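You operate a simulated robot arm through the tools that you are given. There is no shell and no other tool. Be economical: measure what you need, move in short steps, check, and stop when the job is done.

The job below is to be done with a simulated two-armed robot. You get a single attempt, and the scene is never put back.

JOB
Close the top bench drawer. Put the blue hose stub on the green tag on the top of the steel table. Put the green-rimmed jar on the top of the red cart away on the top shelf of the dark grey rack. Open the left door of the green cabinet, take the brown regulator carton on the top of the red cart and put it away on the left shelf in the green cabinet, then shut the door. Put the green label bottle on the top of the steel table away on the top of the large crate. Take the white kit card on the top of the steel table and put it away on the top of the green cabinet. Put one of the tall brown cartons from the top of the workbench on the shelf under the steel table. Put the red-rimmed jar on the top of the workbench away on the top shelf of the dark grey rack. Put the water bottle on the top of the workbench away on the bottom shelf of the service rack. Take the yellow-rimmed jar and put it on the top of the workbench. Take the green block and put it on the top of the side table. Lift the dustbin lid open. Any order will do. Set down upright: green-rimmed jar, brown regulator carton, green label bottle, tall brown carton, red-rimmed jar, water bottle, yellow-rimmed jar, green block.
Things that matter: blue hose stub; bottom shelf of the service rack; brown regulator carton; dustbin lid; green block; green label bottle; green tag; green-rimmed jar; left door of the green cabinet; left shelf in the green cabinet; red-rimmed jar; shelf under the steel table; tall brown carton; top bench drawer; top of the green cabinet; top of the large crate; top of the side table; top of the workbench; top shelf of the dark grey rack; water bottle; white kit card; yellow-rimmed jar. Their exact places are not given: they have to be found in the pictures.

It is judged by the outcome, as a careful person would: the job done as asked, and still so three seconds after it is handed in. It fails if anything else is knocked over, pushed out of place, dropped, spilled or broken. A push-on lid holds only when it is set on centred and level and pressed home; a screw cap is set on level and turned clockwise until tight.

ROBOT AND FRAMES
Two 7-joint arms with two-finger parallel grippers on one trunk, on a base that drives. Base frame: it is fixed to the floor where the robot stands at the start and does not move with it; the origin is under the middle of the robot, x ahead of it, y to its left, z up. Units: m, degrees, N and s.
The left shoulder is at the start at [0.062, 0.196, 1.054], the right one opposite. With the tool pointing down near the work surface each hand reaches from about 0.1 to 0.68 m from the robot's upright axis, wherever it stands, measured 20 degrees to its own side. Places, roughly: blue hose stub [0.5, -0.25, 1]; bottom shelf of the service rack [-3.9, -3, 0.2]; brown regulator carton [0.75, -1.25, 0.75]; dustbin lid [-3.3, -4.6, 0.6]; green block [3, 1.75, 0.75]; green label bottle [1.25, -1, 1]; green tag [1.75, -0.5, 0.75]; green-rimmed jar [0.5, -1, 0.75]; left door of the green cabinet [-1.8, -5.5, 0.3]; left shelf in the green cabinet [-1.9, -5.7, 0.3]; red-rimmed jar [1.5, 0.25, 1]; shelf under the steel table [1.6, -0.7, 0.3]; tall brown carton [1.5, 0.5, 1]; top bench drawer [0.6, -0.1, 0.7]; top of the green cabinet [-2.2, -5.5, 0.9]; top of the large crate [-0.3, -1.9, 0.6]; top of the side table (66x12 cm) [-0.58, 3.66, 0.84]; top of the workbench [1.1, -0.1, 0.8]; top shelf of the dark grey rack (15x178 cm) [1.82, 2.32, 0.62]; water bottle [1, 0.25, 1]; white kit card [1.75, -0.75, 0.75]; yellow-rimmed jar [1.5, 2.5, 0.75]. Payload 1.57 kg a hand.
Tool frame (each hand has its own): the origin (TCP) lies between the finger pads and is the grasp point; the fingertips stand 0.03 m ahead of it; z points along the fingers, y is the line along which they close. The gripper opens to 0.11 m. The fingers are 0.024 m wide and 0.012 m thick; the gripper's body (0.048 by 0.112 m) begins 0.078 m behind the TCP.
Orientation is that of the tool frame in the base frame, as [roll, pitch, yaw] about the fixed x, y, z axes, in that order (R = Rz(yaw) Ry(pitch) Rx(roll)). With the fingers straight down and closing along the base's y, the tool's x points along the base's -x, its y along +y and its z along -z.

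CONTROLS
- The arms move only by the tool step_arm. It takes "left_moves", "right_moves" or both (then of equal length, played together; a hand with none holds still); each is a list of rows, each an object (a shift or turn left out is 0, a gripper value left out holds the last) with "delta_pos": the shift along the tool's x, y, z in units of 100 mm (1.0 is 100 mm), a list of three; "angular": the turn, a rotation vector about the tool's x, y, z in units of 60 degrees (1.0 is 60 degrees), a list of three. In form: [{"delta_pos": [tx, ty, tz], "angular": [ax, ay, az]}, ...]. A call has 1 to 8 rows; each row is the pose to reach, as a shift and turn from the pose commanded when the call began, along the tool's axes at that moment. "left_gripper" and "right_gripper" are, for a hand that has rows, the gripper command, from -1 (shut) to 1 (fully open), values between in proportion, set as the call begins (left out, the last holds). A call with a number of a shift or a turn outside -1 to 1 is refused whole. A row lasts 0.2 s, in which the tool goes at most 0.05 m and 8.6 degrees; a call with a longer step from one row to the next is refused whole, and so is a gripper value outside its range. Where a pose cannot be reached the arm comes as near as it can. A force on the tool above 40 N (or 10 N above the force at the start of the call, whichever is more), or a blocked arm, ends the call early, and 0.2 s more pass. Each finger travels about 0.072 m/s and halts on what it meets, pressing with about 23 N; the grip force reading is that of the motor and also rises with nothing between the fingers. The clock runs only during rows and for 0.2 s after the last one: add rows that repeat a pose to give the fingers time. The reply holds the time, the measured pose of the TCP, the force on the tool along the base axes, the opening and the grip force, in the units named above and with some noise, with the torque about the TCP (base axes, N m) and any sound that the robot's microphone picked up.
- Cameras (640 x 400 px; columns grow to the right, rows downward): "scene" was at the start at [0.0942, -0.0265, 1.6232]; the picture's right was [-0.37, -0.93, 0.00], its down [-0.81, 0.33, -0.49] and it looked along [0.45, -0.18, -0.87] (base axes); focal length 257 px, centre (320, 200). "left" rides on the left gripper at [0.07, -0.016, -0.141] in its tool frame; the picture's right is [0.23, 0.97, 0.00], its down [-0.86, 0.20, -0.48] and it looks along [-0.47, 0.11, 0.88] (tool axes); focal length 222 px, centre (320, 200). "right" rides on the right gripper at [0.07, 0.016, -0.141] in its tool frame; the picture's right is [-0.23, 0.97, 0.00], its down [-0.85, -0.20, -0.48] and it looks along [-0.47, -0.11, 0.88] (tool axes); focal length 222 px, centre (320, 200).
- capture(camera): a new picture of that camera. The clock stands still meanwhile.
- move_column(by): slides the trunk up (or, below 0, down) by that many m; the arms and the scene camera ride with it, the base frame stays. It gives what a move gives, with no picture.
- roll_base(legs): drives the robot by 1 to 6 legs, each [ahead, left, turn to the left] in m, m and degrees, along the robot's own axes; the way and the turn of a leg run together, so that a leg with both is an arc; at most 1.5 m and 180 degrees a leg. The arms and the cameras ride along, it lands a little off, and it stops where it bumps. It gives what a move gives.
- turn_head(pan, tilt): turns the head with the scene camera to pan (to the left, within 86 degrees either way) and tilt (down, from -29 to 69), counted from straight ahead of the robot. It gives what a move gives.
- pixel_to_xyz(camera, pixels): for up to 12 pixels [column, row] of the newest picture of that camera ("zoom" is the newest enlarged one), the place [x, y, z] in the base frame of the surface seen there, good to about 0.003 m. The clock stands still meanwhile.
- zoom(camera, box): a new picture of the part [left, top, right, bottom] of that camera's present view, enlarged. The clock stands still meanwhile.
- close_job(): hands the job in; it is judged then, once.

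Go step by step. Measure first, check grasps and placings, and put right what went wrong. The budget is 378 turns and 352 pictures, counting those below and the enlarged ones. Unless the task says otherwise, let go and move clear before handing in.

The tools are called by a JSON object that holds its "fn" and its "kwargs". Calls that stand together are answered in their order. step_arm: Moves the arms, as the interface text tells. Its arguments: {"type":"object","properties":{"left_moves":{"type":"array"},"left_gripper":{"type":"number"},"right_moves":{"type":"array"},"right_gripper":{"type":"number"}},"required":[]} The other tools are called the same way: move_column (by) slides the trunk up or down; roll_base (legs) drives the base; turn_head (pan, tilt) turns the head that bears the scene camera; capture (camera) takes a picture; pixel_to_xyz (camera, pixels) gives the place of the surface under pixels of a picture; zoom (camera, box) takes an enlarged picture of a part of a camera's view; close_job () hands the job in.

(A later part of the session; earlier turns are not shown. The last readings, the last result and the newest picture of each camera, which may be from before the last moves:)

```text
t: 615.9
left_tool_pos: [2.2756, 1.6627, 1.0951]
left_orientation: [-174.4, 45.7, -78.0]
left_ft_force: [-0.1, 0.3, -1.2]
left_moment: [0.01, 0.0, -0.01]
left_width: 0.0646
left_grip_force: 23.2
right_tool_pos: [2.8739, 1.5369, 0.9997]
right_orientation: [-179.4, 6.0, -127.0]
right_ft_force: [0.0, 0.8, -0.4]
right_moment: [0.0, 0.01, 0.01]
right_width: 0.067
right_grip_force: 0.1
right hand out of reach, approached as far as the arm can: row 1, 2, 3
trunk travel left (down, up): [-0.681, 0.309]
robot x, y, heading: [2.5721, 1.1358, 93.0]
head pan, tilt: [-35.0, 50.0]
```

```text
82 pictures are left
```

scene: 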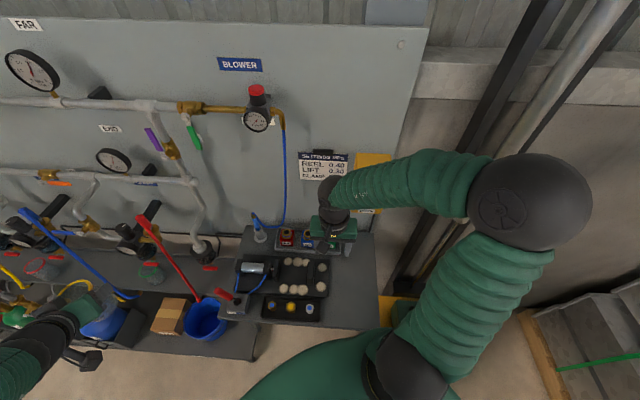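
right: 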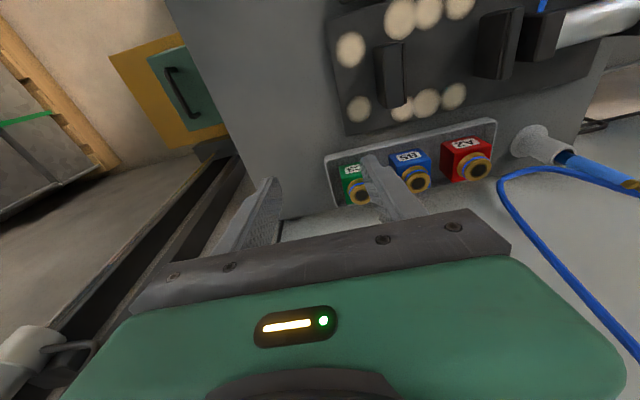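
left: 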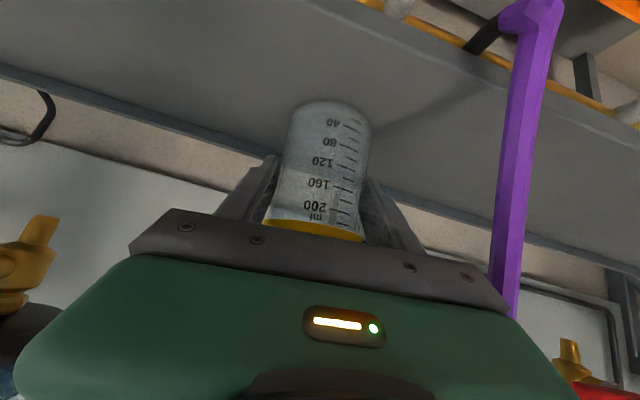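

Out of reach in this pose. I'll first set the yellow jar on the bench's left end to free the left hand. Back away and turn to the bench.

{"fn": "step_arm", "kwargs": {"right_moves": [{"delta_pos": [0.35, 0.1, -0.2]}, {"delta_pos": [0.7, 0.2, -0.4]}, {"delta_pos": [1.0, 0.3, -0.5]}]}}

{"fn": "roll_base", "kwargs": {"legs": [[-0.35, 0, 0], [0, 0, 140]]}}

{"fn": "roll_base", "kwargs": {"legs": [[0.2, -0.6, 0]]}}

{"fn": "turn_head", "kwargs": {"pan": 0, "tilt": 50}}

{"fn": "capture", "kwargs": {"camera": "scene"}}

```text
t: 616.6
left_tool_pos: [2.2745, 1.6622, 1.095]
left_orientation: [-174.5, 45.7, -77.9]
left_ft_force: [-0.6, -0.1, -0.5]
left_moment: [0.02, 0.01, 0.02]
left_width: 0.0645
left_grip_force: 23.3
right_tool_pos: [2.7865, 1.4742, 1.0384]
right_orientation: [-179.3, 6.0, -127.1]
right_ft_force: [0.2, 0.0, 0.5]
right_moment: [0.04, -0.04, -0.03]
right_width: 0.067
right_grip_force: 0.0
trunk travel left (down, up): [-0.681, 0.309]
robot x, y, heading: [2.5712, 1.137, 93.0]
head pan, tilt: [-35.0, 50.0]
```

```text
t: 624.7
left_tool_pos: [2.4899, 0.192, 1.0972]
left_orientation: [-174.5, 45.8, 63.0]
left_ft_force: [0.0, -0.3, -0.2]
left_moment: [0.03, -0.02, 0.0]
left_width: 0.0644
left_grip_force: 22.7
right_tool_pos: [2.2107, 0.6582, 1.039]
right_orientation: [-179.5, 6.0, 14.1]
right_ft_force: [-0.5, -0.7, 0.0]
right_moment: [-0.01, 0.04, 0.01]
right_width: 0.0671
right_grip_force: 0.1
trunk travel left (down, up): [-0.681, 0.309]
robot x, y, heading: [2.5899, 0.7851, -125.8]
head pan, tilt: [-35.0, 50.0]
```

```text
t: 628.2
left_tool_pos: [1.9002, 0.3707, 1.0957]
left_orientation: [-174.2, 45.7, 63.4]
left_ft_force: [1.3, 0.3, -0.7]
left_moment: [0.01, 0.01, 0.01]
left_width: 0.0643
left_grip_force: 22.5
right_tool_pos: [1.6179, 0.8379, 1.0405]
right_orientation: [-179.2, 6.1, 14.3]
right_ft_force: [0.2, 0.0, -0.5]
right_moment: [0.0, 0.01, 0.0]
right_width: 0.0671
right_grip_force: 0.0
trunk travel left (down, up): [-0.681, 0.309]
robot x, y, heading: [1.991, 0.9724, -125.8]
head pan, tilt: [-35.0, 50.0]
```

```text
t: 629.2
left_tool_pos: [1.8977, 0.3735, 1.0956]
left_orientation: [-174.5, 45.9, 63.1]
left_ft_force: [0.1, 0.5, -0.6]
left_moment: [-0.02, 0.0, 0.03]
left_width: 0.0644
left_grip_force: 23.4
right_tool_pos: [1.6147, 0.8409, 1.0404]
right_orientation: [-179.4, 6.1, 14.4]
right_ft_force: [-0.6, -0.2, -0.2]
right_moment: [0.0, -0.05, 0.02]
right_width: 0.0672
right_grip_force: 0.0
trunk travel left (down, up): [-0.681, 0.309]
robot x, y, heading: [1.9914, 0.9676, -125.7]
head pan, tilt: [0.0, 50.0]
```

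```text
81 pictures are left
```

scene: 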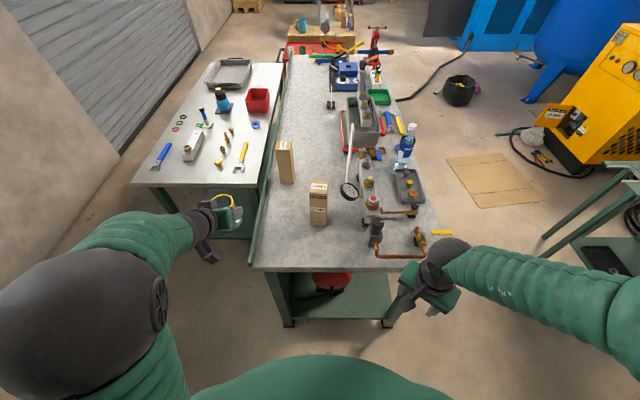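

Strafe right and lower so the jar comes down at n≈1.12, lat≈1.40 on the clear end of the bench.

{"fn": "roll_base", "kwargs": {"legs": [[0.035, -0.17, 0]]}}

{"fn": "move_column", "kwargs": {"by": -0.175}}

{"fn": "capture", "kwargs": {"camera": "left"}}

```text
t: 630.7
left_tool_pos: [1.7471, 0.4374, 1.0943]
left_orientation: [-174.0, 45.7, 63.7]
left_ft_force: [1.2, -0.5, -0.4]
left_moment: [-0.01, 0.05, -0.01]
left_width: 0.0642
left_grip_force: 23.2
right_tool_pos: [1.464, 0.906, 1.0409]
right_orientation: [-179.2, 6.5, 14.4]
right_ft_force: [0.3, -0.1, -0.7]
right_moment: [0.04, 0.0, -0.01]
right_width: 0.0671
right_grip_force: 0.0
trunk travel left (down, up): [-0.681, 0.309]
robot x, y, heading: [1.8354, 1.0364, -125.3]
head pan, tilt: [0.0, 50.0]
```

```text
t: 632.7
left_tool_pos: [1.7387, 0.4447, 0.9224]
left_orientation: [-174.8, 45.8, 63.2]
left_ft_force: [-0.2, 0.2, -0.5]
left_moment: [0.0, 0.01, -0.01]
left_width: 0.064
left_grip_force: 22.6
right_tool_pos: [1.4552, 0.9116, 0.8633]
right_orientation: [-179.5, 6.0, 14.5]
right_ft_force: [0.2, 0.2, 0.0]
right_moment: [0.0, -0.03, -0.04]
right_width: 0.0669
right_grip_force: 0.0
trunk travel left (down, up): [-0.506, 0.484]
robot x, y, heading: [1.8308, 1.0357, -125.4]
head pan, tilt: [0.0, 50.0]
```

```text
80 pictures are left
```

left: 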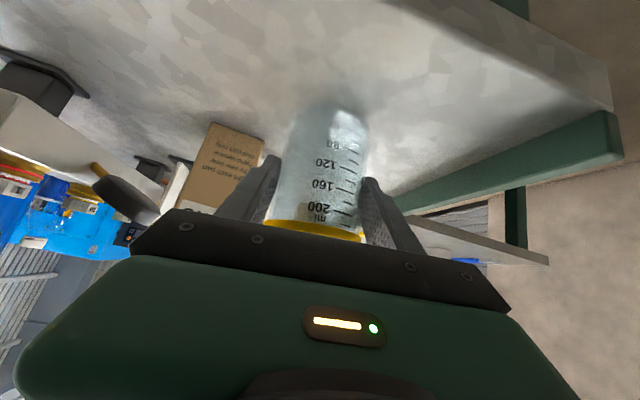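

{"fn": "move_column", "kwargs": {"by": -0.008}}

{"fn": "move_column", "kwargs": {"by": -0.005}}

{"fn": "move_column", "kwargs": {"by": -0.004}}

```text
t: 633.2
left_tool_pos: [1.7399, 0.4432, 0.9153]
left_orientation: [-174.6, 45.8, 63.1]
left_ft_force: [0.8, 0.3, -0.9]
left_moment: [-0.01, -0.01, -0.03]
left_width: 0.0644
left_grip_force: 23.5
right_tool_pos: [1.4561, 0.9117, 0.8546]
right_orientation: [-179.4, 6.0, 14.4]
right_ft_force: [-0.5, 0.3, -0.2]
right_moment: [0.04, 0.01, -0.03]
right_width: 0.0673
right_grip_force: 0.1
trunk travel left (down, up): [-0.498, 0.492]
robot x, y, heading: [1.837, 1.037, -125.2]
head pan, tilt: [0.0, 50.0]
```

```text
t: 633.8
left_tool_pos: [1.7399, 0.4435, 0.9091]
left_orientation: [-174.7, 46.0, 63.2]
left_ft_force: [0.8, -0.8, 4.7]
left_moment: [-0.17, -0.12, 0.02]
left_width: 0.0644
left_grip_force: 22.5
right_tool_pos: [1.4568, 0.9128, 0.8507]
right_orientation: [-179.5, 6.1, 14.3]
right_ft_force: [-0.3, -0.3, 0.6]
right_moment: [0.03, 0.02, 0.04]
right_width: 0.0672
right_grip_force: 0.1
trunk travel left (down, up): [-0.493, 0.497]
robot x, y, heading: [1.8357, 1.0371, -125.4]
head pan, tilt: [0.0, 50.0]
```

```text
t: 634.3
left_tool_pos: [1.7395, 0.4448, 0.9062]
left_orientation: [-174.8, 46.0, 63.2]
left_ft_force: [0.8, -0.4, 9.7]
left_moment: [-0.6, -0.56, 0.3]
left_width: 0.0637
left_grip_force: 22.5
right_tool_pos: [1.4572, 0.9107, 0.8468]
right_orientation: [-179.5, 6.0, 14.5]
right_ft_force: [-0.7, -0.2, -0.5]
right_moment: [-0.06, 0.0, 0.0]
right_width: 0.0672
right_grip_force: 0.1
trunk travel left (down, up): [-0.489, 0.501]
robot x, y, heading: [1.8392, 1.039, -125.3]
head pan, tilt: [0.0, 50.0]
```

Contact. Release and back off along the hand axis.

{"fn": "step_arm", "kwargs": {"left_moves": [{"delta_pos": [0, 0, 0]}, {"delta_pos": [0, 0, 0]}, {"delta_pos": [0, 0, 0]}], "left_gripper": 0.55}}

{"fn": "roll_base", "kwargs": {"legs": [[-0.13, -0.019, 0], [-0.1, 0, 0]]}}

{"fn": "capture", "kwargs": {"camera": "scene"}}

```text
t: 635.1
left_tool_pos: [1.7388, 0.4439, 0.9048]
left_orientation: [-174.7, 45.8, 63.2]
left_ft_force: [-0.3, 0.6, 0.9]
left_moment: [0.02, -0.02, -0.01]
left_width: 0.0854
left_grip_force: 0.1
right_tool_pos: [1.456, 0.91, 0.8471]
right_orientation: [-179.4, 6.0, 14.4]
right_ft_force: [-0.1, 0.0, 0.1]
right_moment: [0.01, 0.0, -0.01]
right_width: 0.0671
right_grip_force: 0.1
trunk travel left (down, up): [-0.489, 0.501]
robot x, y, heading: [1.8377, 1.0356, -125.2]
head pan, tilt: [0.0, 50.0]
```

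```text
t: 637.2
left_tool_pos: [1.8594, 0.6435, 0.9044]
left_orientation: [-174.5, 45.8, 63.2]
left_ft_force: [0.2, -0.3, 0.7]
left_moment: [0.01, 0.01, 0.01]
left_width: 0.0851
left_grip_force: 0.1
right_tool_pos: [1.5771, 1.1117, 0.8467]
right_orientation: [-179.4, 6.1, 14.3]
right_ft_force: [-0.2, 0.7, -0.3]
right_moment: [0.02, 0.04, 0.01]
right_width: 0.0671
right_grip_force: 0.0
trunk travel left (down, up): [-0.489, 0.501]
robot x, y, heading: [1.9591, 1.2379, -125.4]
head pan, tilt: [0.0, 50.0]
```

```text
79 pictures are left
```

scene: 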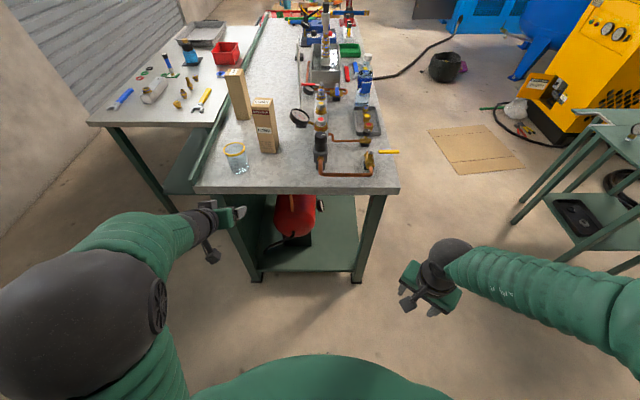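

Yellow jar stands on the bench. Reset both hands to neutral straight-down poses for the C3 block.

{"fn": "step_arm", "kwargs": {"left_moves": [{"delta_pos": [0.1, 0, -0.1], "angular": [0, 0.11, 0]}, {"delta_pos": [0.2, 0, -0.2], "angular": [0, 0.22, 0]}, {"delta_pos": [0.3, 0, -0.3], "angular": [0, 0.33, 0]}, {"delta_pos": [0.4, 0, -0.4], "angular": [0, 0.44, 0]}, {"delta_pos": [0.5, 0, -0.5], "angular": [0, 0.55, 0]}, {"delta_pos": [0.6, 0, -0.6], "angular": [0, 0.66, 0]}, {"delta_pos": [0.7, 0, -0.7], "angular": [0, 0.763, 0]}], "right_moves": [{"angular": [0, -0.1, -0.1]}, {"angular": [0, -0.1, -0.2]}, {"angular": [0, -0.1, -0.3]}, {"angular": [0, -0.1, -0.4]}, {"angular": [0, -0.1, -0.5]}, {"angular": [0, -0.1, -0.6]}, {"angular": [0, -0.1, -0.67]}]}}

{"fn": "step_arm", "kwargs": {"left_moves": [{"delta_pos": [0.3, 0, -0.2]}, {"delta_pos": [0.6, 0, -0.4]}, {"delta_pos": [0.9, 0, -0.6]}]}}

{"fn": "roll_base", "kwargs": {"legs": [[0, 0, -90], [0, 0, -90]]}}

```text
t: 638.8
left_tool_pos: [1.9098, 0.7288, 0.9042]
left_orientation: [-176.3, 0.1, 59.5]
left_ft_force: [-0.1, -0.9, 0.4]
left_moment: [-0.03, 0.0, -0.02]
left_width: 0.0853
left_grip_force: 0.0
right_tool_pos: [1.5736, 1.1068, 0.8475]
right_orientation: [-173.6, 9.5, 55.3]
right_ft_force: [-0.2, 0.8, -0.4]
right_moment: [0.01, 0.03, 0.0]
right_width: 0.0671
right_grip_force: 0.0
right hand out of reach, approached as far as the arm can: row 1, 2, 3, 4, 5, 6, 7
trunk travel left (down, up): [-0.489, 0.501]
robot x, y, heading: [1.9581, 1.2358, -125.6]
head pan, tilt: [0.0, 50.0]
```

```text
t: 639.6
left_tool_pos: [1.959, 0.807, 0.9645]
left_orientation: [-176.3, 0.3, 59.4]
left_ft_force: [0.0, 0.7, 0.1]
left_moment: [-0.01, 0.07, 0.0]
left_width: 0.0849
left_grip_force: 0.1
right_tool_pos: [1.5744, 1.1083, 0.8499]
right_orientation: [-173.6, 9.6, 55.2]
right_ft_force: [1.3, 0.0, 1.2]
right_moment: [-0.01, -0.01, -0.01]
right_width: 0.0668
right_grip_force: 0.1
trunk travel left (down, up): [-0.489, 0.501]
robot x, y, heading: [1.9608, 1.2363, -125.6]
head pan, tilt: [0.0, 50.0]
```

```text
t: 647.6
left_tool_pos: [1.9587, 1.6685, 0.9634]
left_orientation: [-176.3, 0.1, -121.4]
left_ft_force: [0.4, 0.3, -0.2]
left_moment: [-0.01, -0.01, 0.04]
left_width: 0.0853
left_grip_force: 0.0
right_tool_pos: [2.3394, 1.3629, 0.848]
right_orientation: [-173.5, 9.6, -125.5]
right_ft_force: [0.0, -0.5, 0.6]
right_moment: [0.0, 0.01, 0.0]
right_width: 0.0671
right_grip_force: 0.0
trunk travel left (down, up): [-0.489, 0.501]
robot x, y, heading: [1.958, 1.2368, 53.9]
head pan, tilt: [0.0, 50.0]
```

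{"fn": "move_column", "kwargs": {"by": 0.2}}

{"fn": "step_arm", "kwargs": {"right_moves": [{"delta_pos": [-0.25, 0.05, -0.1], "angular": [-0.05, 0.08, 0.01]}, {"delta_pos": [-0.5, 0.1, -0.1], "angular": [-0.108, 0.16, 0.02]}, {"delta_pos": [-0.75, 0.15, -0.1], "angular": [-0.108, 0.16, 0.02]}, {"delta_pos": [-1.0, 0.2, -0.1], "angular": [-0.108, 0.16, 0.02]}]}}

{"fn": "roll_base", "kwargs": {"legs": [[0, -0.31, -0.7], [0.3, 0, 0]]}}

{"fn": "turn_head", "kwargs": {"pan": -15, "tilt": 50}}

{"fn": "capture", "kwargs": {"camera": "scene"}}

```text
t: 649.8
left_tool_pos: [1.9587, 1.6696, 1.1633]
left_orientation: [-176.3, 0.2, -121.4]
left_ft_force: [1.0, -0.7, 0.2]
left_moment: [0.0, 0.03, 0.0]
left_width: 0.0852
left_grip_force: 0.0
right_tool_pos: [2.3407, 1.3628, 1.0486]
right_orientation: [-173.6, 9.5, -125.5]
right_ft_force: [-0.7, -0.8, -0.5]
right_moment: [-0.04, -0.04, -0.02]
right_width: 0.0669
right_grip_force: 0.1
trunk travel left (down, up): [-0.689, 0.301]
robot x, y, heading: [1.9564, 1.2393, 53.5]
head pan, tilt: [0.0, 50.0]
```

```text
t: 650.8
left_tool_pos: [1.9584, 1.6703, 1.1633]
left_orientation: [-176.1, 0.2, -121.3]
left_ft_force: [0.5, -0.1, 0.6]
left_moment: [0.01, 0.04, 0.03]
left_width: 0.0853
left_grip_force: 0.0
right_tool_pos: [2.3755, 1.4481, 1.0778]
right_orientation: [179.8, 0.2, -127.2]
right_ft_force: [0.5, 0.6, 0.3]
right_moment: [-0.02, -0.02, -0.01]
right_width: 0.067
right_grip_force: 0.1
right hand out of reach, approached as far as the arm can: row 4
trunk travel left (down, up): [-0.689, 0.301]
robot x, y, heading: [1.9575, 1.2375, 53.4]
head pan, tilt: [0.0, 50.0]
```

```text
t: 654.5
left_tool_pos: [2.384, 1.7221, 1.1643]
left_orientation: [-176.2, 0.2, -121.4]
left_ft_force: [-0.2, 1.2, -0.9]
left_moment: [-0.04, -0.01, 0.0]
left_width: 0.0854
left_grip_force: 0.1
right_tool_pos: [2.801, 1.4985, 1.08]
right_orientation: [180.0, 0.1, -127.4]
right_ft_force: [0.3, 0.3, 0.5]
right_moment: [-0.04, 0.01, -0.01]
right_width: 0.0669
right_grip_force: 0.1
trunk travel left (down, up): [-0.689, 0.301]
robot x, y, heading: [2.3772, 1.2852, 53.3]
head pan, tilt: [0.0, 50.0]
```

```text
t: 655.3
left_tool_pos: [2.3774, 1.7219, 1.1623]
left_orientation: [-175.8, 0.2, -121.4]
left_ft_force: [-0.4, -1.0, 0.2]
left_moment: [-0.03, 0.01, 0.01]
left_width: 0.0851
left_grip_force: 0.0
right_tool_pos: [2.7996, 1.4955, 1.0811]
right_orientation: [-179.9, 0.2, -128.0]
right_ft_force: [-0.5, 0.2, 0.0]
right_moment: [0.03, -0.01, 0.0]
right_width: 0.067
right_grip_force: 0.0
trunk travel left (down, up): [-0.689, 0.301]
robot x, y, heading: [2.3808, 1.2825, 53.6]
head pan, tilt: [-15.0, 50.0]
```

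```text
78 pictures are left
```

scene: 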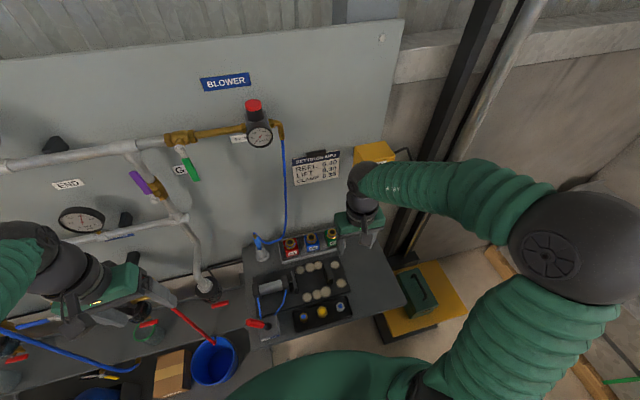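

Aligned. Descend 0.1, then forward past the pendant's left side.

{"fn": "step_arm", "kwargs": {"right_moves": [{"delta_pos": [0, 0.1, 0.35], "angular": [0, 0, -0.02]}, {"delta_pos": [0, 0.12, 0.7], "angular": [0, 0, -0.02]}, {"delta_pos": [0, 0.12, 1.0], "angular": [0, 0, -0.02]}]}}

{"fn": "step_arm", "kwargs": {"right_moves": [{"delta_pos": [-0.3, 0, 0.1]}, {"delta_pos": [-0.6, 0, 0.2]}, {"delta_pos": [-0.95, 0, 0.3]}]}}

{"fn": "step_arm", "kwargs": {"right_moves": [{"delta_pos": [-0.3, 0, 0]}, {"delta_pos": [-0.6, 0, 0]}, {"delta_pos": [-0.85, 0, 0]}]}}

{"fn": "capture", "kwargs": {"camera": "right"}}

```text
t: 656.1
left_tool_pos: [2.3737, 1.7225, 1.1636]
left_orientation: [-175.7, 0.3, -121.4]
left_ft_force: [0.0, 0.1, -0.3]
left_moment: [0.01, -0.01, 0.02]
left_width: 0.0852
left_grip_force: 0.0
right_tool_pos: [2.7692, 1.466, 1.0296]
right_orientation: [-179.6, 0.3, -126.2]
right_ft_force: [0.0, 0.0, -1.0]
right_moment: [0.0, 0.03, -0.01]
right_width: 0.0672
right_grip_force: 0.1
right hand out of reach, approached as far as the arm can: row 1, 2, 3
trunk travel left (down, up): [-0.689, 0.301]
robot x, y, heading: [2.3837, 1.2831, 53.6]
head pan, tilt: [-15.0, 50.0]
```

```text
t: 656.9
left_tool_pos: [2.3727, 1.7243, 1.1623]
left_orientation: [-175.6, 0.2, -121.5]
left_ft_force: [-0.7, -0.6, -0.2]
left_moment: [0.02, 0.0, 0.0]
left_width: 0.0852
left_grip_force: 0.0
right_tool_pos: [2.787, 1.4743, 1.0477]
right_orientation: [-179.6, 0.3, -126.2]
right_ft_force: [-0.3, 0.3, 0.0]
right_moment: [0.0, 0.0, 0.01]
right_width: 0.0671
right_grip_force: 0.0
right hand out of reach, approached as far as the arm can: row 1, 2, 3
trunk travel left (down, up): [-0.689, 0.301]
robot x, y, heading: [2.3834, 1.2829, 53.6]
head pan, tilt: [-15.0, 50.0]
```

```text
t: 657.7
left_tool_pos: [2.3737, 1.724, 1.1623]
left_orientation: [-175.6, 0.3, -121.5]
left_ft_force: [0.9, 0.3, 0.1]
left_moment: [0.02, 0.02, 0.0]
left_width: 0.0856
left_grip_force: 0.0
right_tool_pos: [2.813, 1.4909, 1.0852]
right_orientation: [-179.6, 0.3, -126.1]
right_ft_force: [0.3, 0.1, 0.5]
right_moment: [-0.02, 0.05, 0.01]
right_width: 0.0674
right_grip_force: 0.1
right hand out of reach, approached as far as the arm can: row 1, 2, 3
trunk travel left (down, up): [-0.689, 0.301]
robot x, y, heading: [2.3839, 1.2823, 53.6]
head pan, tilt: [-15.0, 50.0]
```

```text
77 pictures are left
```

right: 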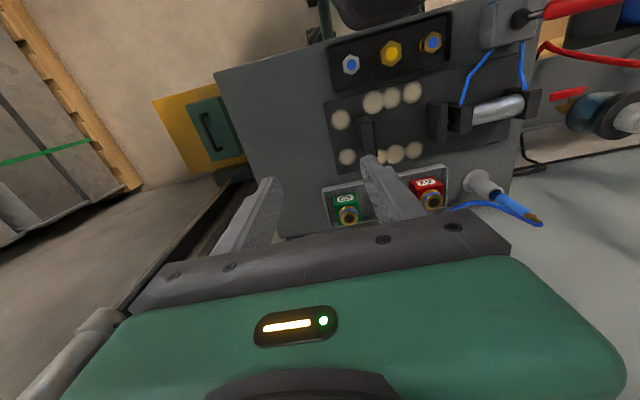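

The arm is in an awkward down-pose; a 45° tilted approach avoids the pendant too. Tilt the right hand.

{"fn": "step_arm", "kwargs": {"right_moves": [{"delta_pos": [0.1, 0, 0.05], "angular": [0, -0.13, 0]}, {"delta_pos": [0.2, 0, 0.1], "angular": [0, -0.26, 0]}, {"delta_pos": [0.3, 0, 0.15], "angular": [0, -0.39, 0]}, {"delta_pos": [0.3, 0, 0.2], "angular": [0, -0.52, 0]}, {"delta_pos": [0.3, 0, 0.2], "angular": [0, -0.65, 0]}, {"delta_pos": [0.3, 0, 0.2], "angular": [0, -0.75, 0]}]}}

{"fn": "capture", "kwargs": {"camera": "right"}}

{"fn": "capture", "kwargs": {"camera": "scene"}}

```text
t: 659.1
left_tool_pos: [2.3735, 1.7243, 1.1632]
left_orientation: [-175.6, 0.2, -121.4]
left_ft_force: [0.5, -0.4, -0.7]
left_moment: [-0.02, -0.03, 0.01]
left_width: 0.0851
left_grip_force: 0.0
right_tool_pos: [2.8494, 1.5211, 1.0896]
right_orientation: [-179.5, 45.3, -125.6]
right_ft_force: [-0.2, 0.0, 0.2]
right_moment: [-0.01, 0.03, 0.0]
right_width: 0.0671
right_grip_force: 0.1
right hand out of reach, approached as far as the arm can: row 4, 5, 6
trunk travel left (down, up): [-0.689, 0.301]
robot x, y, heading: [2.3807, 1.2846, 53.8]
head pan, tilt: [-15.0, 50.0]
```

```text
76 pictures are left
```

right: 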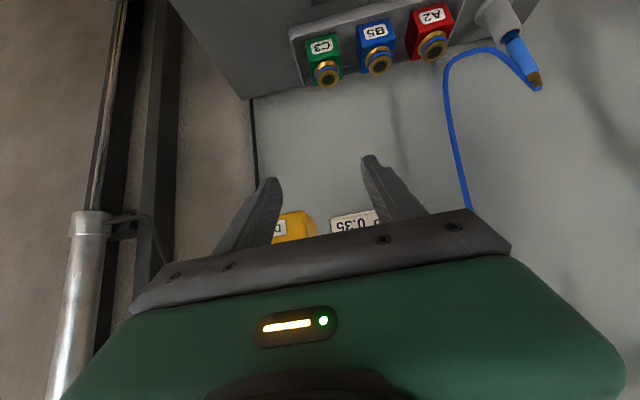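

```text
75 pictures are left
```

scene: 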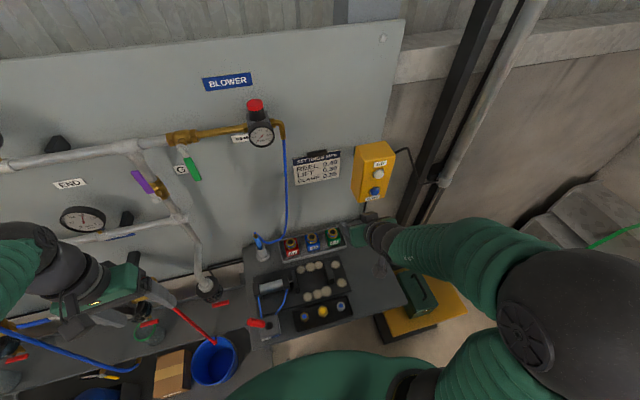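

Lower with the trunk (keeps the arm posture), then align.

{"fn": "move_column", "kwargs": {"by": -0.135}}

{"fn": "step_arm", "kwargs": {"right_moves": [{"delta_pos": [-0.1, 0.15, 0.1]}, {"delta_pos": [-0.2, 0.3, 0.2]}]}}

{"fn": "capture", "kwargs": {"camera": "right"}}

```text
t: 660.8
left_tool_pos: [2.3731, 1.7246, 1.0275]
left_orientation: [-175.6, 0.4, -121.3]
left_ft_force: [0.6, -0.6, 0.8]
left_moment: [-0.01, 0.0, 0.03]
left_width: 0.0853
left_grip_force: 0.0
right_tool_pos: [2.8486, 1.522, 0.9533]
right_orientation: [-179.5, 45.1, -125.7]
right_ft_force: [0.2, -1.2, -0.4]
right_moment: [0.04, -0.03, -0.03]
right_width: 0.0674
right_grip_force: 0.0
trunk travel left (down, up): [-0.554, 0.436]
robot x, y, heading: [2.3817, 1.2847, 53.9]
head pan, tilt: [-15.0, 50.0]
```

```text
t: 661.4
left_tool_pos: [2.3721, 1.7244, 1.0277]
left_orientation: [-175.6, 0.2, -121.4]
left_ft_force: [-0.7, 0.3, 0.6]
left_moment: [-0.01, -0.04, -0.02]
left_width: 0.0852
left_grip_force: 0.1
right_tool_pos: [2.84, 1.5632, 0.9542]
right_orientation: [-179.4, 45.1, -125.6]
right_ft_force: [-1.1, -0.2, 0.2]
right_moment: [0.0, 0.0, 0.0]
right_width: 0.0673
right_grip_force: 0.1
trunk travel left (down, up): [-0.554, 0.436]
robot x, y, heading: [2.3789, 1.2821, 53.4]
head pan, tilt: [-15.0, 50.0]
```

```text
74 pictures are left
```

right: 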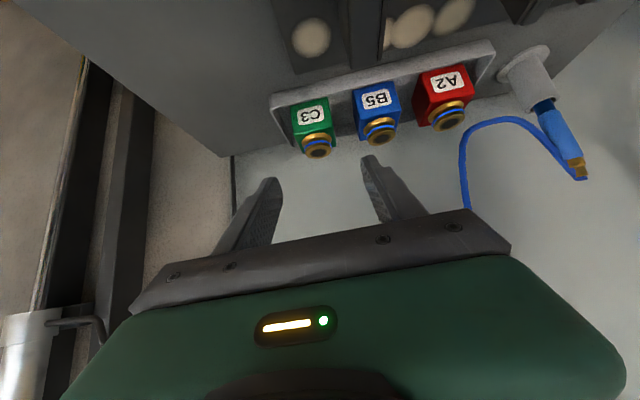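

C3 is centred between the fingers. Advance.

{"fn": "step_arm", "kwargs": {"right_moves": [{"delta_pos": [0.02, -0.03, 0.35]}, {"delta_pos": [0.04, -0.03, 0.7]}, {"delta_pos": [0.05, -0.03, 1.0]}]}}

{"fn": "capture", "kwargs": {"camera": "right"}}

```text
t: 662.0
left_tool_pos: [2.3619, 1.7286, 1.024]
left_orientation: [-175.0, 0.1, -121.2]
left_ft_force: [0.4, -0.3, -0.3]
left_moment: [0.0, -0.03, 0.02]
left_width: 0.0853
left_grip_force: 0.0
right_tool_pos: [2.8568, 1.628, 0.9922]
right_orientation: [164.1, 54.3, -138.4]
right_ft_force: [-1.0, -0.2, 0.3]
right_moment: [-0.01, -0.04, -0.05]
right_width: 0.0671
right_grip_force: 0.1
trunk travel left (down, up): [-0.554, 0.436]
robot x, y, heading: [2.3822, 1.281, 53.6]
head pan, tilt: [-15.0, 50.0]
stopped in row 3 (right hand): the arm was blocked; the commanded pose is now the measured one
```

```text
73 pictures are left
```

right: 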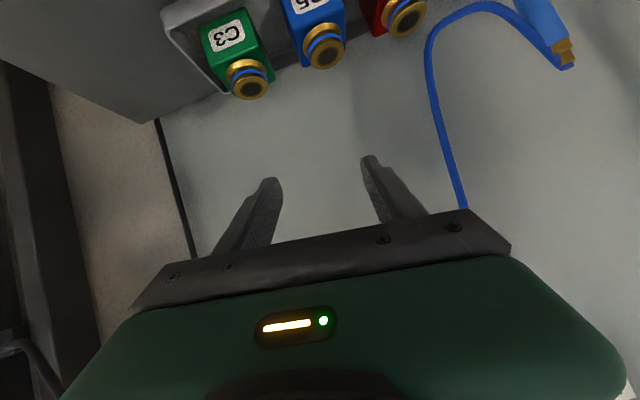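

The arm twisted at its limit; return to the previous pose and use base and trunk for the final approach instead.

{"fn": "step_arm", "kwargs": {"right_moves": [{"delta_pos": [0.21, -0.1, -0.11], "angular": [0.037, 0.056, -0.038]}, {"delta_pos": [0.42, -0.2, -0.22], "angular": [0.073, 0.112, -0.077]}, {"delta_pos": [0.63, -0.3, -0.32], "angular": [0.11, 0.168, -0.115]}, {"delta_pos": [0.63, -0.3, -0.32], "angular": [0.11, 0.168, -0.115]}]}}

{"fn": "capture", "kwargs": {"camera": "right"}}

```text
t: 663.0
left_tool_pos: [2.3671, 1.7278, 1.026]
left_orientation: [-175.1, 0.4, -121.3]
left_ft_force: [0.4, -0.4, -0.2]
left_moment: [-0.01, -0.04, 0.03]
left_width: 0.0853
left_grip_force: 0.0
right_tool_pos: [2.8516, 1.5573, 0.9595]
right_orientation: [178.5, 45.8, -128.5]
right_ft_force: [0.1, -0.4, 0.4]
right_moment: [-0.03, -0.01, -0.03]
right_width: 0.067
right_grip_force: 0.0
trunk travel left (down, up): [-0.554, 0.436]
robot x, y, heading: [2.3813, 1.2875, 53.5]
head pan, tilt: [-15.0, 50.0]
```

```text
72 pictures are left
```

right: 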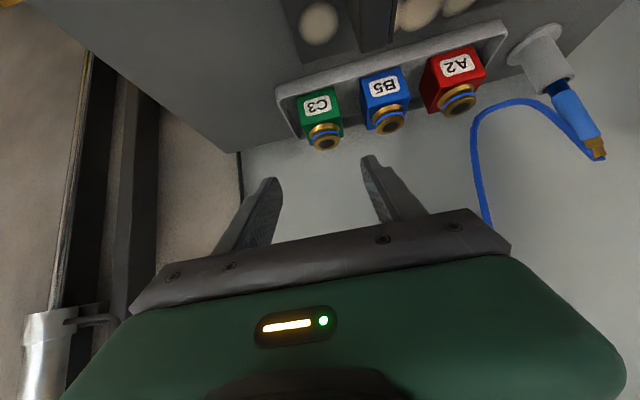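

{"fn": "roll_base", "kwargs": {"legs": [[0.1, 0.01, 0]]}}

{"fn": "move_column", "kwargs": {"by": -0.05}}

{"fn": "capture", "kwargs": {"camera": "right"}}

```text
t: 664.3
left_tool_pos: [2.3139, 1.7519, 1.0189]
left_orientation: [-174.6, 0.1, -115.0]
left_ft_force: [0.4, 0.4, 0.3]
left_moment: [0.02, 0.02, -0.02]
left_width: 0.0851
left_grip_force: 0.0
right_tool_pos: [2.8142, 1.6409, 0.9612]
right_orientation: [177.5, 46.1, -122.8]
right_ft_force: [0.6, 0.6, 0.2]
right_moment: [0.01, 0.05, 0.04]
right_width: 0.0673
right_grip_force: 0.1
trunk travel left (down, up): [-0.554, 0.436]
robot x, y, heading: [2.3888, 1.3038, 59.8]
head pan, tilt: [-15.0, 50.0]
stopped in leg 1: the robot was blocked; the commanded pose is now the measured one
```

```text
t: 665.2
left_tool_pos: [2.3103, 1.751, 0.9694]
left_orientation: [-174.4, 0.2, -114.8]
left_ft_force: [0.0, 0.2, 0.5]
left_moment: [-0.02, -0.03, -0.03]
left_width: 0.0854
left_grip_force: 0.1
right_tool_pos: [2.8102, 1.6428, 0.9179]
right_orientation: [176.2, 46.7, -123.7]
right_ft_force: [-0.1, -0.2, 0.0]
right_moment: [-0.05, -0.01, 0.01]
right_width: 0.0673
right_grip_force: 0.3
trunk travel left (down, up): [-0.504, 0.486]
robot x, y, heading: [2.3874, 1.3097, 60.0]
head pan, tilt: [-15.0, 50.0]
```

```text
71 pictures are left
```

right: 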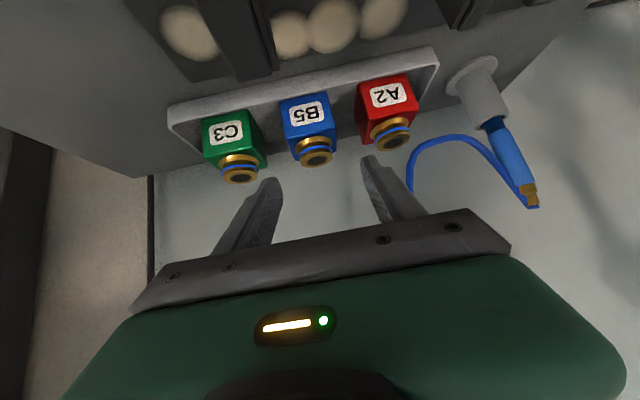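

The base bumped (probably the rack's lower corner). Strafe right to gain clearance, then forward; also restore height first.

{"fn": "move_column", "kwargs": {"by": 0.05}}

{"fn": "roll_base", "kwargs": {"legs": [[-0.02, -0.08, 0]]}}

{"fn": "roll_base", "kwargs": {"legs": [[0.07, 0, 0]]}}

{"fn": "turn_head", "kwargs": {"pan": 0, "tilt": 60}}

{"fn": "capture", "kwargs": {"camera": "scene"}}

```text
t: 666.1
left_tool_pos: [2.3116, 1.751, 1.0216]
left_orientation: [-174.4, 0.2, -114.9]
left_ft_force: [0.2, -0.1, -0.5]
left_moment: [0.01, 0.02, 0.04]
left_width: 0.0852
left_grip_force: 0.1
right_tool_pos: [2.8102, 1.6423, 0.9648]
right_orientation: [177.8, 46.2, -122.5]
right_ft_force: [0.0, -0.4, 0.1]
right_moment: [0.03, 0.0, 0.02]
right_width: 0.0672
right_grip_force: 0.1
trunk travel left (down, up): [-0.554, 0.436]
robot x, y, heading: [2.3875, 1.3033, 60.0]
head pan, tilt: [-15.0, 50.0]
```

```text
t: 667.2
left_tool_pos: [2.3454, 1.7098, 1.0129]
left_orientation: [-173.0, 0.0, -114.8]
left_ft_force: [0.6, 0.2, -0.3]
left_moment: [0.03, -0.03, 0.0]
left_width: 0.0851
left_grip_force: 0.1
right_tool_pos: [2.8431, 1.6005, 0.9664]
right_orientation: [179.9, 46.0, -120.4]
right_ft_force: [-0.2, -0.4, -1.0]
right_moment: [0.02, -0.05, 0.03]
right_width: 0.0671
right_grip_force: 0.2
trunk travel left (down, up): [-0.554, 0.436]
robot x, y, heading: [2.4424, 1.2543, 60.1]
head pan, tilt: [-15.0, 50.0]
```

```text
t: 668.2
left_tool_pos: [2.3537, 1.7181, 1.0221]
left_orientation: [-174.5, 0.3, -111.4]
left_ft_force: [2.6, 0.5, 0.5]
left_moment: [-0.15, 0.2, -0.02]
left_width: 0.0851
left_grip_force: 0.0
right_tool_pos: [2.851, 1.6392, 0.9672]
right_orientation: [176.0, 46.3, -119.7]
right_ft_force: [1.5, -1.6, 0.4]
right_moment: [0.16, 0.14, 0.18]
right_width: 0.0671
right_grip_force: 0.1
trunk travel left (down, up): [-0.554, 0.436]
robot x, y, heading: [2.4567, 1.2792, 63.2]
head pan, tilt: [-15.0, 50.0]
```

```text
t: 669.0
left_tool_pos: [2.3497, 1.7179, 1.0181]
left_orientation: [-174.3, 0.2, -111.4]
left_ft_force: [-0.1, 1.0, 1.2]
left_moment: [0.0, -0.01, 0.01]
left_width: 0.0851
left_grip_force: 0.0
right_tool_pos: [2.8475, 1.6406, 0.9632]
right_orientation: [175.8, 46.2, -119.8]
right_ft_force: [0.2, 0.1, 0.8]
right_moment: [0.03, 0.05, 0.02]
right_width: 0.067
right_grip_force: 0.0
trunk travel left (down, up): [-0.554, 0.436]
robot x, y, heading: [2.4566, 1.2778, 63.6]
head pan, tilt: [0.0, 60.0]
```

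```text
70 pictures are left
```

scene: 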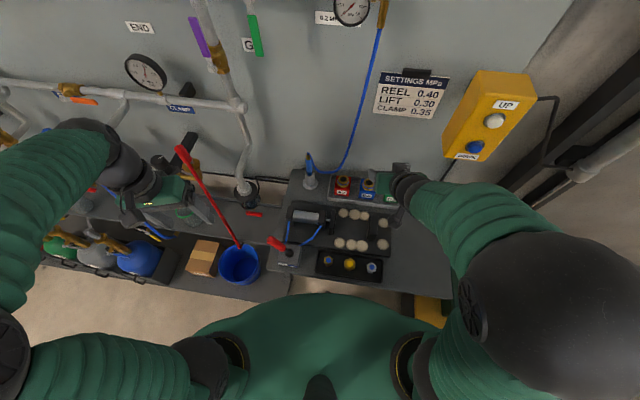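

The chest meets the shelf edge, so R can't go closer. Rotate the base 5° right to align, then extend the arm slightly.

{"fn": "roll_base", "kwargs": {"legs": [[-0.01, 0, 0], [0, 0, -5]]}}

{"fn": "step_arm", "kwargs": {"right_moves": [{"delta_pos": [-0.12, 0, 0.13]}, {"delta_pos": [-0.24, 0, 0.26]}, {"delta_pos": [-0.36, 0, 0.39]}]}}

{"fn": "capture", "kwargs": {"camera": "right"}}

```text
t: 670.2
left_tool_pos: [2.3745, 1.7134, 1.0187]
left_orientation: [-174.0, 0.3, -116.1]
left_ft_force: [0.4, -0.9, 0.8]
left_moment: [-0.02, -0.04, 0.01]
left_width: 0.0854
left_grip_force: 0.0
right_tool_pos: [2.8748, 1.5946, 0.971]
right_orientation: [174.8, 46.9, -126.5]
right_ft_force: [0.4, 0.6, 0.4]
right_moment: [-0.06, 0.05, -0.03]
right_width: 0.067
right_grip_force: 0.1
trunk travel left (down, up): [-0.554, 0.436]
robot x, y, heading: [2.4455, 1.2635, 58.4]
head pan, tilt: [0.0, 60.0]
```

```text
t: 671.1
left_tool_pos: [2.3549, 1.7212, 1.0093]
left_orientation: [-172.9, 0.0, -115.8]
left_ft_force: [-0.3, -0.3, -0.3]
left_moment: [-0.01, 0.01, -0.03]
left_width: 0.0853
left_grip_force: 0.1
right_tool_pos: [2.8788, 1.6551, 1.0127]
right_orientation: [164.1, 49.7, -134.4]
right_ft_force: [0.1, -0.4, 0.5]
right_moment: [-0.04, -0.05, -0.04]
right_width: 0.0668
right_grip_force: 0.1
trunk travel left (down, up): [-0.554, 0.436]
robot x, y, heading: [2.4442, 1.2576, 58.8]
head pan, tilt: [0.0, 60.0]
stopped in row 3 (right hand): the arm was blocked; the commanded pose is now the measured one
```

```text
69 pictures are left
```

right: 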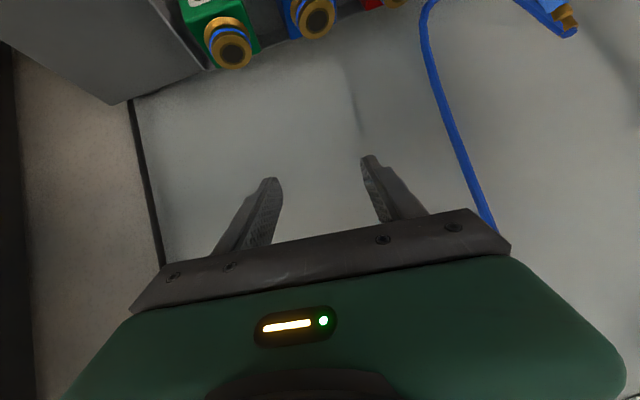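

Recover: back off, raise the trunk so the hand works well below the shoulder (the posture that worked for the red jar), and restore the right hand's tilt.

{"fn": "roll_base", "kwargs": {"legs": [[-0.25, 0, -5.3]]}}

{"fn": "move_column", "kwargs": {"by": 0.3}}

{"fn": "step_arm", "kwargs": {"right_moves": [{"delta_pos": [0.1, -0.2, 0], "angular": [0.05, 0.03, -0.08]}, {"delta_pos": [0.1, -0.4, 0], "angular": [0.1, 0.06, -0.16]}, {"delta_pos": [0.1, -0.4, 0], "angular": [0.14, 0.08, -0.22]}]}}

{"fn": "step_arm", "kwargs": {"right_moves": [{"delta_pos": [0.2, 0, 0.2]}, {"delta_pos": [0.4, 0, 0.4]}]}}

{"fn": "turn_head", "kwargs": {"pan": -10, "tilt": 50}}

{"fn": "capture", "kwargs": {"camera": "scene"}}

```text
t: 672.9
left_tool_pos: [2.2608, 1.5222, 1.0092]
left_orientation: [-172.9, 0.1, -121.4]
left_ft_force: [0.4, 0.3, -0.4]
left_moment: [0.0, 0.02, 0.01]
left_width: 0.0854
left_grip_force: 0.0
right_tool_pos: [2.7766, 1.4059, 1.0112]
right_orientation: [164.7, 49.7, -139.3]
right_ft_force: [0.4, 0.3, 0.1]
right_moment: [0.0, -0.01, 0.0]
right_width: 0.0671
right_grip_force: 0.0
trunk travel left (down, up): [-0.554, 0.436]
robot x, y, heading: [2.3086, 1.0498, 53.3]
head pan, tilt: [0.0, 60.0]
```

```text
t: 675.9
left_tool_pos: [2.2615, 1.5221, 1.3109]
left_orientation: [-172.8, 0.2, -121.4]
left_ft_force: [0.2, 1.0, -0.3]
left_moment: [0.01, 0.01, 0.04]
left_width: 0.0853
left_grip_force: 0.2
right_tool_pos: [2.7788, 1.4058, 1.312]
right_orientation: [164.6, 49.8, -139.4]
right_ft_force: [0.6, 0.1, 0.0]
right_moment: [-0.02, 0.01, -0.01]
right_width: 0.0674
right_grip_force: 0.1
trunk travel left (down, up): [-0.854, 0.136]
robot x, y, heading: [2.3068, 1.0538, 53.8]
head pan, tilt: [0.0, 60.0]
```

```text
t: 676.7
left_tool_pos: [2.2609, 1.5219, 1.3106]
left_orientation: [-172.9, 0.2, -121.3]
left_ft_force: [0.2, 0.1, -0.1]
left_moment: [0.03, -0.02, 0.0]
left_width: 0.0853
left_grip_force: 0.0
right_tool_pos: [2.8037, 1.3778, 1.2982]
right_orientation: [-171.9, 45.9, -119.4]
right_ft_force: [0.9, -0.2, 0.4]
right_moment: [0.02, 0.01, -0.01]
right_width: 0.0669
right_grip_force: 0.0
trunk travel left (down, up): [-0.854, 0.136]
robot x, y, heading: [2.3112, 1.0515, 53.4]
head pan, tilt: [0.0, 60.0]
```

```text
t: 677.5
left_tool_pos: [2.2595, 1.5198, 1.3124]
left_orientation: [-172.9, 0.3, -121.3]
left_ft_force: [0.5, 0.1, 0.6]
left_moment: [0.0, 0.03, -0.01]
left_width: 0.0851
left_grip_force: 0.0
right_tool_pos: [2.8028, 1.3835, 1.2742]
right_orientation: [179.0, 50.1, -126.3]
right_ft_force: [0.1, 0.0, 0.0]
right_moment: [0.0, -0.01, 0.02]
right_width: 0.0672
right_grip_force: 0.1
trunk travel left (down, up): [-0.854, 0.136]
robot x, y, heading: [2.3084, 1.0551, 53.4]
head pan, tilt: [0.0, 60.0]
stopped in row 2 (right hand): the arm was blocked; the commanded pose is now the measured one
```

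```text
t: 678.2
left_tool_pos: [2.2585, 1.5206, 1.31]
left_orientation: [-172.9, 0.2, -121.3]
left_ft_force: [-0.1, -0.2, -0.1]
left_moment: [0.0, 0.03, 0.03]
left_width: 0.0852
left_grip_force: 0.1
right_tool_pos: [2.7996, 1.3862, 1.2739]
right_orientation: [178.9, 50.0, -126.2]
right_ft_force: [-1.2, 1.3, 0.3]
right_moment: [0.0, 0.05, 0.0]
right_width: 0.0673
right_grip_force: 0.0
trunk travel left (down, up): [-0.854, 0.136]
robot x, y, heading: [2.3111, 1.0493, 53.5]
head pan, tilt: [-10.0, 50.0]
```

```text
68 pictures are left
```

scene: 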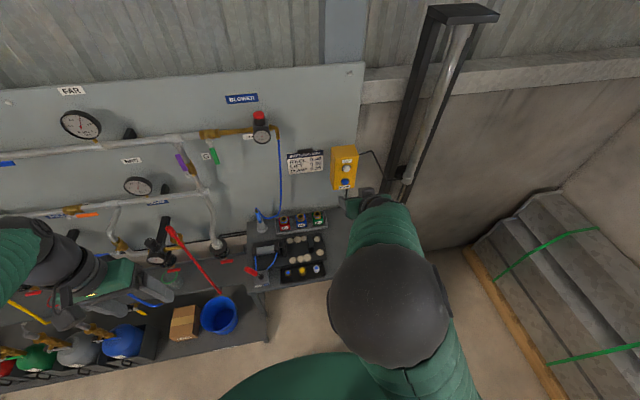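

This elbow-up posture is the one that could reach low. Try lowering the right hand in steps.

{"fn": "roll_base", "kwargs": {"legs": [[-0.08, 0.07, 0]]}}

{"fn": "step_arm", "kwargs": {"right_moves": [{"delta_pos": [0.25, 0, 0.21], "angular": [0, 0.03, 0]}, {"delta_pos": [0.5, 0, 0.43], "angular": [0, 0.06, 0]}, {"delta_pos": [0.76, 0, 0.64], "angular": [0, 0.08, 0]}]}}

{"fn": "step_arm", "kwargs": {"right_moves": [{"delta_pos": [0.25, 0, 0.23]}, {"delta_pos": [0.5, 0, 0.46]}, {"delta_pos": [0.72, 0, 0.69]}]}}

```text
t: 679.4
left_tool_pos: [2.1813, 1.4887, 1.3131]
left_orientation: [-173.9, 0.0, -121.5]
left_ft_force: [0.1, 0.9, -0.1]
left_moment: [-0.04, 0.04, -0.04]
left_width: 0.0853
left_grip_force: 0.2
right_tool_pos: [2.7322, 1.3455, 1.2652]
right_orientation: [177.9, 49.9, -128.5]
right_ft_force: [2.0, -2.6, 0.5]
right_moment: [0.09, 0.2, 0.22]
right_width: 0.067
right_grip_force: 0.0
trunk travel left (down, up): [-0.854, 0.136]
robot x, y, heading: [2.2038, 1.025, 53.3]
head pan, tilt: [-10.0, 50.0]
```

```text
t: 680.0
left_tool_pos: [2.148, 1.507, 1.3063]
left_orientation: [-172.5, -0.2, -121.3]
left_ft_force: [0.0, -0.1, -0.1]
left_moment: [-0.03, 0.03, 0.04]
left_width: 0.0853
left_grip_force: 0.0
right_tool_pos: [2.6887, 1.3915, 1.2763]
right_orientation: [163.9, 52.8, -138.5]
right_ft_force: [-1.5, 1.1, -0.2]
right_moment: [-0.1, -0.06, -0.12]
right_width: 0.0669
right_grip_force: 0.0
trunk travel left (down, up): [-0.854, 0.136]
robot x, y, heading: [2.2028, 1.0265, 53.3]
head pan, tilt: [-10.0, 50.0]
stopped in row 2 (right hand): the arm was blocked; the commanded pose is now the measured one
```

```text
t: 680.6
left_tool_pos: [2.1582, 1.4938, 1.3094]
left_orientation: [-172.8, 0.2, -121.3]
left_ft_force: [0.3, -0.1, -0.4]
left_moment: [-0.03, 0.0, 0.0]
left_width: 0.085
left_grip_force: 0.0
right_tool_pos: [2.6997, 1.404, 1.2998]
right_orientation: [142.5, 56.6, -157.8]
right_ft_force: [0.5, -0.4, -0.3]
right_moment: [-0.02, 0.02, -0.01]
right_width: 0.067
right_grip_force: 0.0
trunk travel left (down, up): [-0.854, 0.136]
robot x, y, heading: [2.2059, 1.0299, 53.5]
head pan, tilt: [-10.0, 50.0]
stopped in row 2 (right hand): the arm was blocked; the commanded pose is now the measured one
```

The right wrist seems wound to its limit. The gripper is symmetric, so roll it 180° about its finger axis (away from the limit) and use the flipped orientation.

{"fn": "step_arm", "kwargs": {"right_moves": [{"angular": [0, 0, 0.14]}, {"angular": [0, 0, 0.28]}, {"angular": [0, 0, 0.42]}, {"angular": [0, 0, 0.56]}, {"angular": [0, 0, 0.7]}, {"angular": [0, 0, 0.84]}, {"angular": [0, 0, 0.98]}]}}

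{"fn": "step_arm", "kwargs": {"right_moves": [{"angular": [0, 0, 0.14]}, {"angular": [0, 0, 0.28]}, {"angular": [0, 0, 0.42]}, {"angular": [0, 0, 0.56]}, {"angular": [0, 0, 0.7]}, {"angular": [0, 0, 0.84]}, {"angular": [0, 0, 0.98]}]}}

{"fn": "step_arm", "kwargs": {"right_moves": [{"angular": [0, 0, 0.14]}, {"angular": [0, 0, 0.28]}, {"angular": [0, 0, 0.42]}, {"angular": [0, 0, 0.56]}, {"angular": [0, 0, 0.7]}, {"angular": [0, 0, 0.84]}, {"angular": [0, 0, 0.98]}]}}

{"fn": "capture", "kwargs": {"camera": "scene"}}

```text
t: 682.2
left_tool_pos: [2.1607, 1.4918, 1.3118]
left_orientation: [-173.1, 0.2, -121.5]
left_ft_force: [-0.4, 0.2, -0.6]
left_moment: [0.03, 0.06, -0.01]
left_width: 0.0853
left_grip_force: 0.1
right_tool_pos: [2.6985, 1.402, 1.2934]
right_orientation: [116.7, 8.4, 159.8]
right_ft_force: [0.3, 0.3, 0.3]
right_moment: [0.04, 0.02, 0.02]
right_width: 0.0671
right_grip_force: 0.0
trunk travel left (down, up): [-0.854, 0.136]
robot x, y, heading: [2.2072, 1.0284, 53.6]
head pan, tilt: [-10.0, 50.0]
```

```text
t: 683.8
left_tool_pos: [2.1568, 1.4932, 1.3115]
left_orientation: [-173.1, 0.3, -121.4]
left_ft_force: [0.2, -1.1, -0.3]
left_moment: [0.02, -0.03, 0.02]
left_width: 0.0854
left_grip_force: 0.1
right_tool_pos: [2.6941, 1.4054, 1.2943]
right_orientation: [127.1, -42.6, 128.3]
right_ft_force: [0.3, -0.5, 0.3]
right_moment: [-0.02, -0.01, -0.02]
right_width: 0.0672
right_grip_force: 0.0
trunk travel left (down, up): [-0.854, 0.136]
robot x, y, heading: [2.2016, 1.0314, 53.3]
head pan, tilt: [-10.0, 50.0]
```

```text
t: 685.4
left_tool_pos: [2.1573, 1.4926, 1.3118]
left_orientation: [-173.0, 0.3, -121.4]
left_ft_force: [-0.6, -0.4, 0.7]
left_moment: [0.02, 0.01, 0.01]
left_width: 0.0855
left_grip_force: 0.1
right_tool_pos: [2.6942, 1.406, 1.2945]
right_orientation: [-148.0, -58.5, 29.2]
right_ft_force: [-0.3, 1.0, 0.8]
right_moment: [-0.01, 0.02, 0.03]
right_width: 0.0672
right_grip_force: 0.0
trunk travel left (down, up): [-0.854, 0.136]
robot x, y, heading: [2.2047, 1.0319, 53.6]
head pan, tilt: [-10.0, 50.0]
```

```text
67 pictures are left
```

scene: 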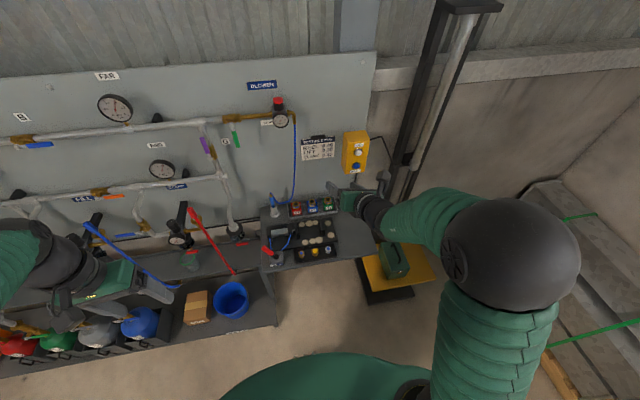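

The wrist is free again. Bring the flipped hand to a 45° forward tilt.

{"fn": "step_arm", "kwargs": {"right_moves": [{"angular": [-0.071, -0.094, -0.059]}, {"angular": [-0.143, -0.187, -0.118]}, {"angular": [-0.214, -0.281, -0.177]}, {"angular": [-0.214, -0.281, -0.177]}]}}

{"fn": "step_arm", "kwargs": {"right_moves": [{"delta_pos": [-0.25, 0, 0.25]}, {"delta_pos": [-0.5, 0, 0.5]}, {"delta_pos": [-0.7, 0, 0.7]}]}}

```text
t: 686.4
left_tool_pos: [2.1572, 1.4935, 1.3114]
left_orientation: [-173.0, 0.2, -121.4]
left_ft_force: [-0.3, -0.4, 0.1]
left_moment: [0.02, 0.01, -0.01]
left_width: 0.0853
left_grip_force: 0.1
right_tool_pos: [2.6951, 1.4056, 1.2958]
right_orientation: [179.7, -44.9, 53.5]
right_ft_force: [-0.7, -0.3, -0.9]
right_moment: [0.01, -0.03, 0.01]
right_width: 0.0673
right_grip_force: 0.0
trunk travel left (down, up): [-0.854, 0.136]
robot x, y, heading: [2.2075, 1.0259, 53.7]
head pan, tilt: [-10.0, 50.0]
```

```text
t: 687.2
left_tool_pos: [2.1564, 1.4951, 1.3104]
left_orientation: [-172.9, 0.2, -121.4]
left_ft_force: [0.1, 0.2, -0.4]
left_moment: [-0.02, 0.05, 0.03]
left_width: 0.0854
left_grip_force: 0.1
right_tool_pos: [2.6961, 1.4073, 1.1942]
right_orientation: [179.5, -44.9, 53.6]
right_ft_force: [0.0, 0.4, 0.4]
right_moment: [-0.05, -0.01, -0.03]
right_width: 0.0674
right_grip_force: 0.0
trunk travel left (down, up): [-0.854, 0.136]
robot x, y, heading: [2.2082, 1.0311, 53.1]
head pan, tilt: [-10.0, 50.0]
```

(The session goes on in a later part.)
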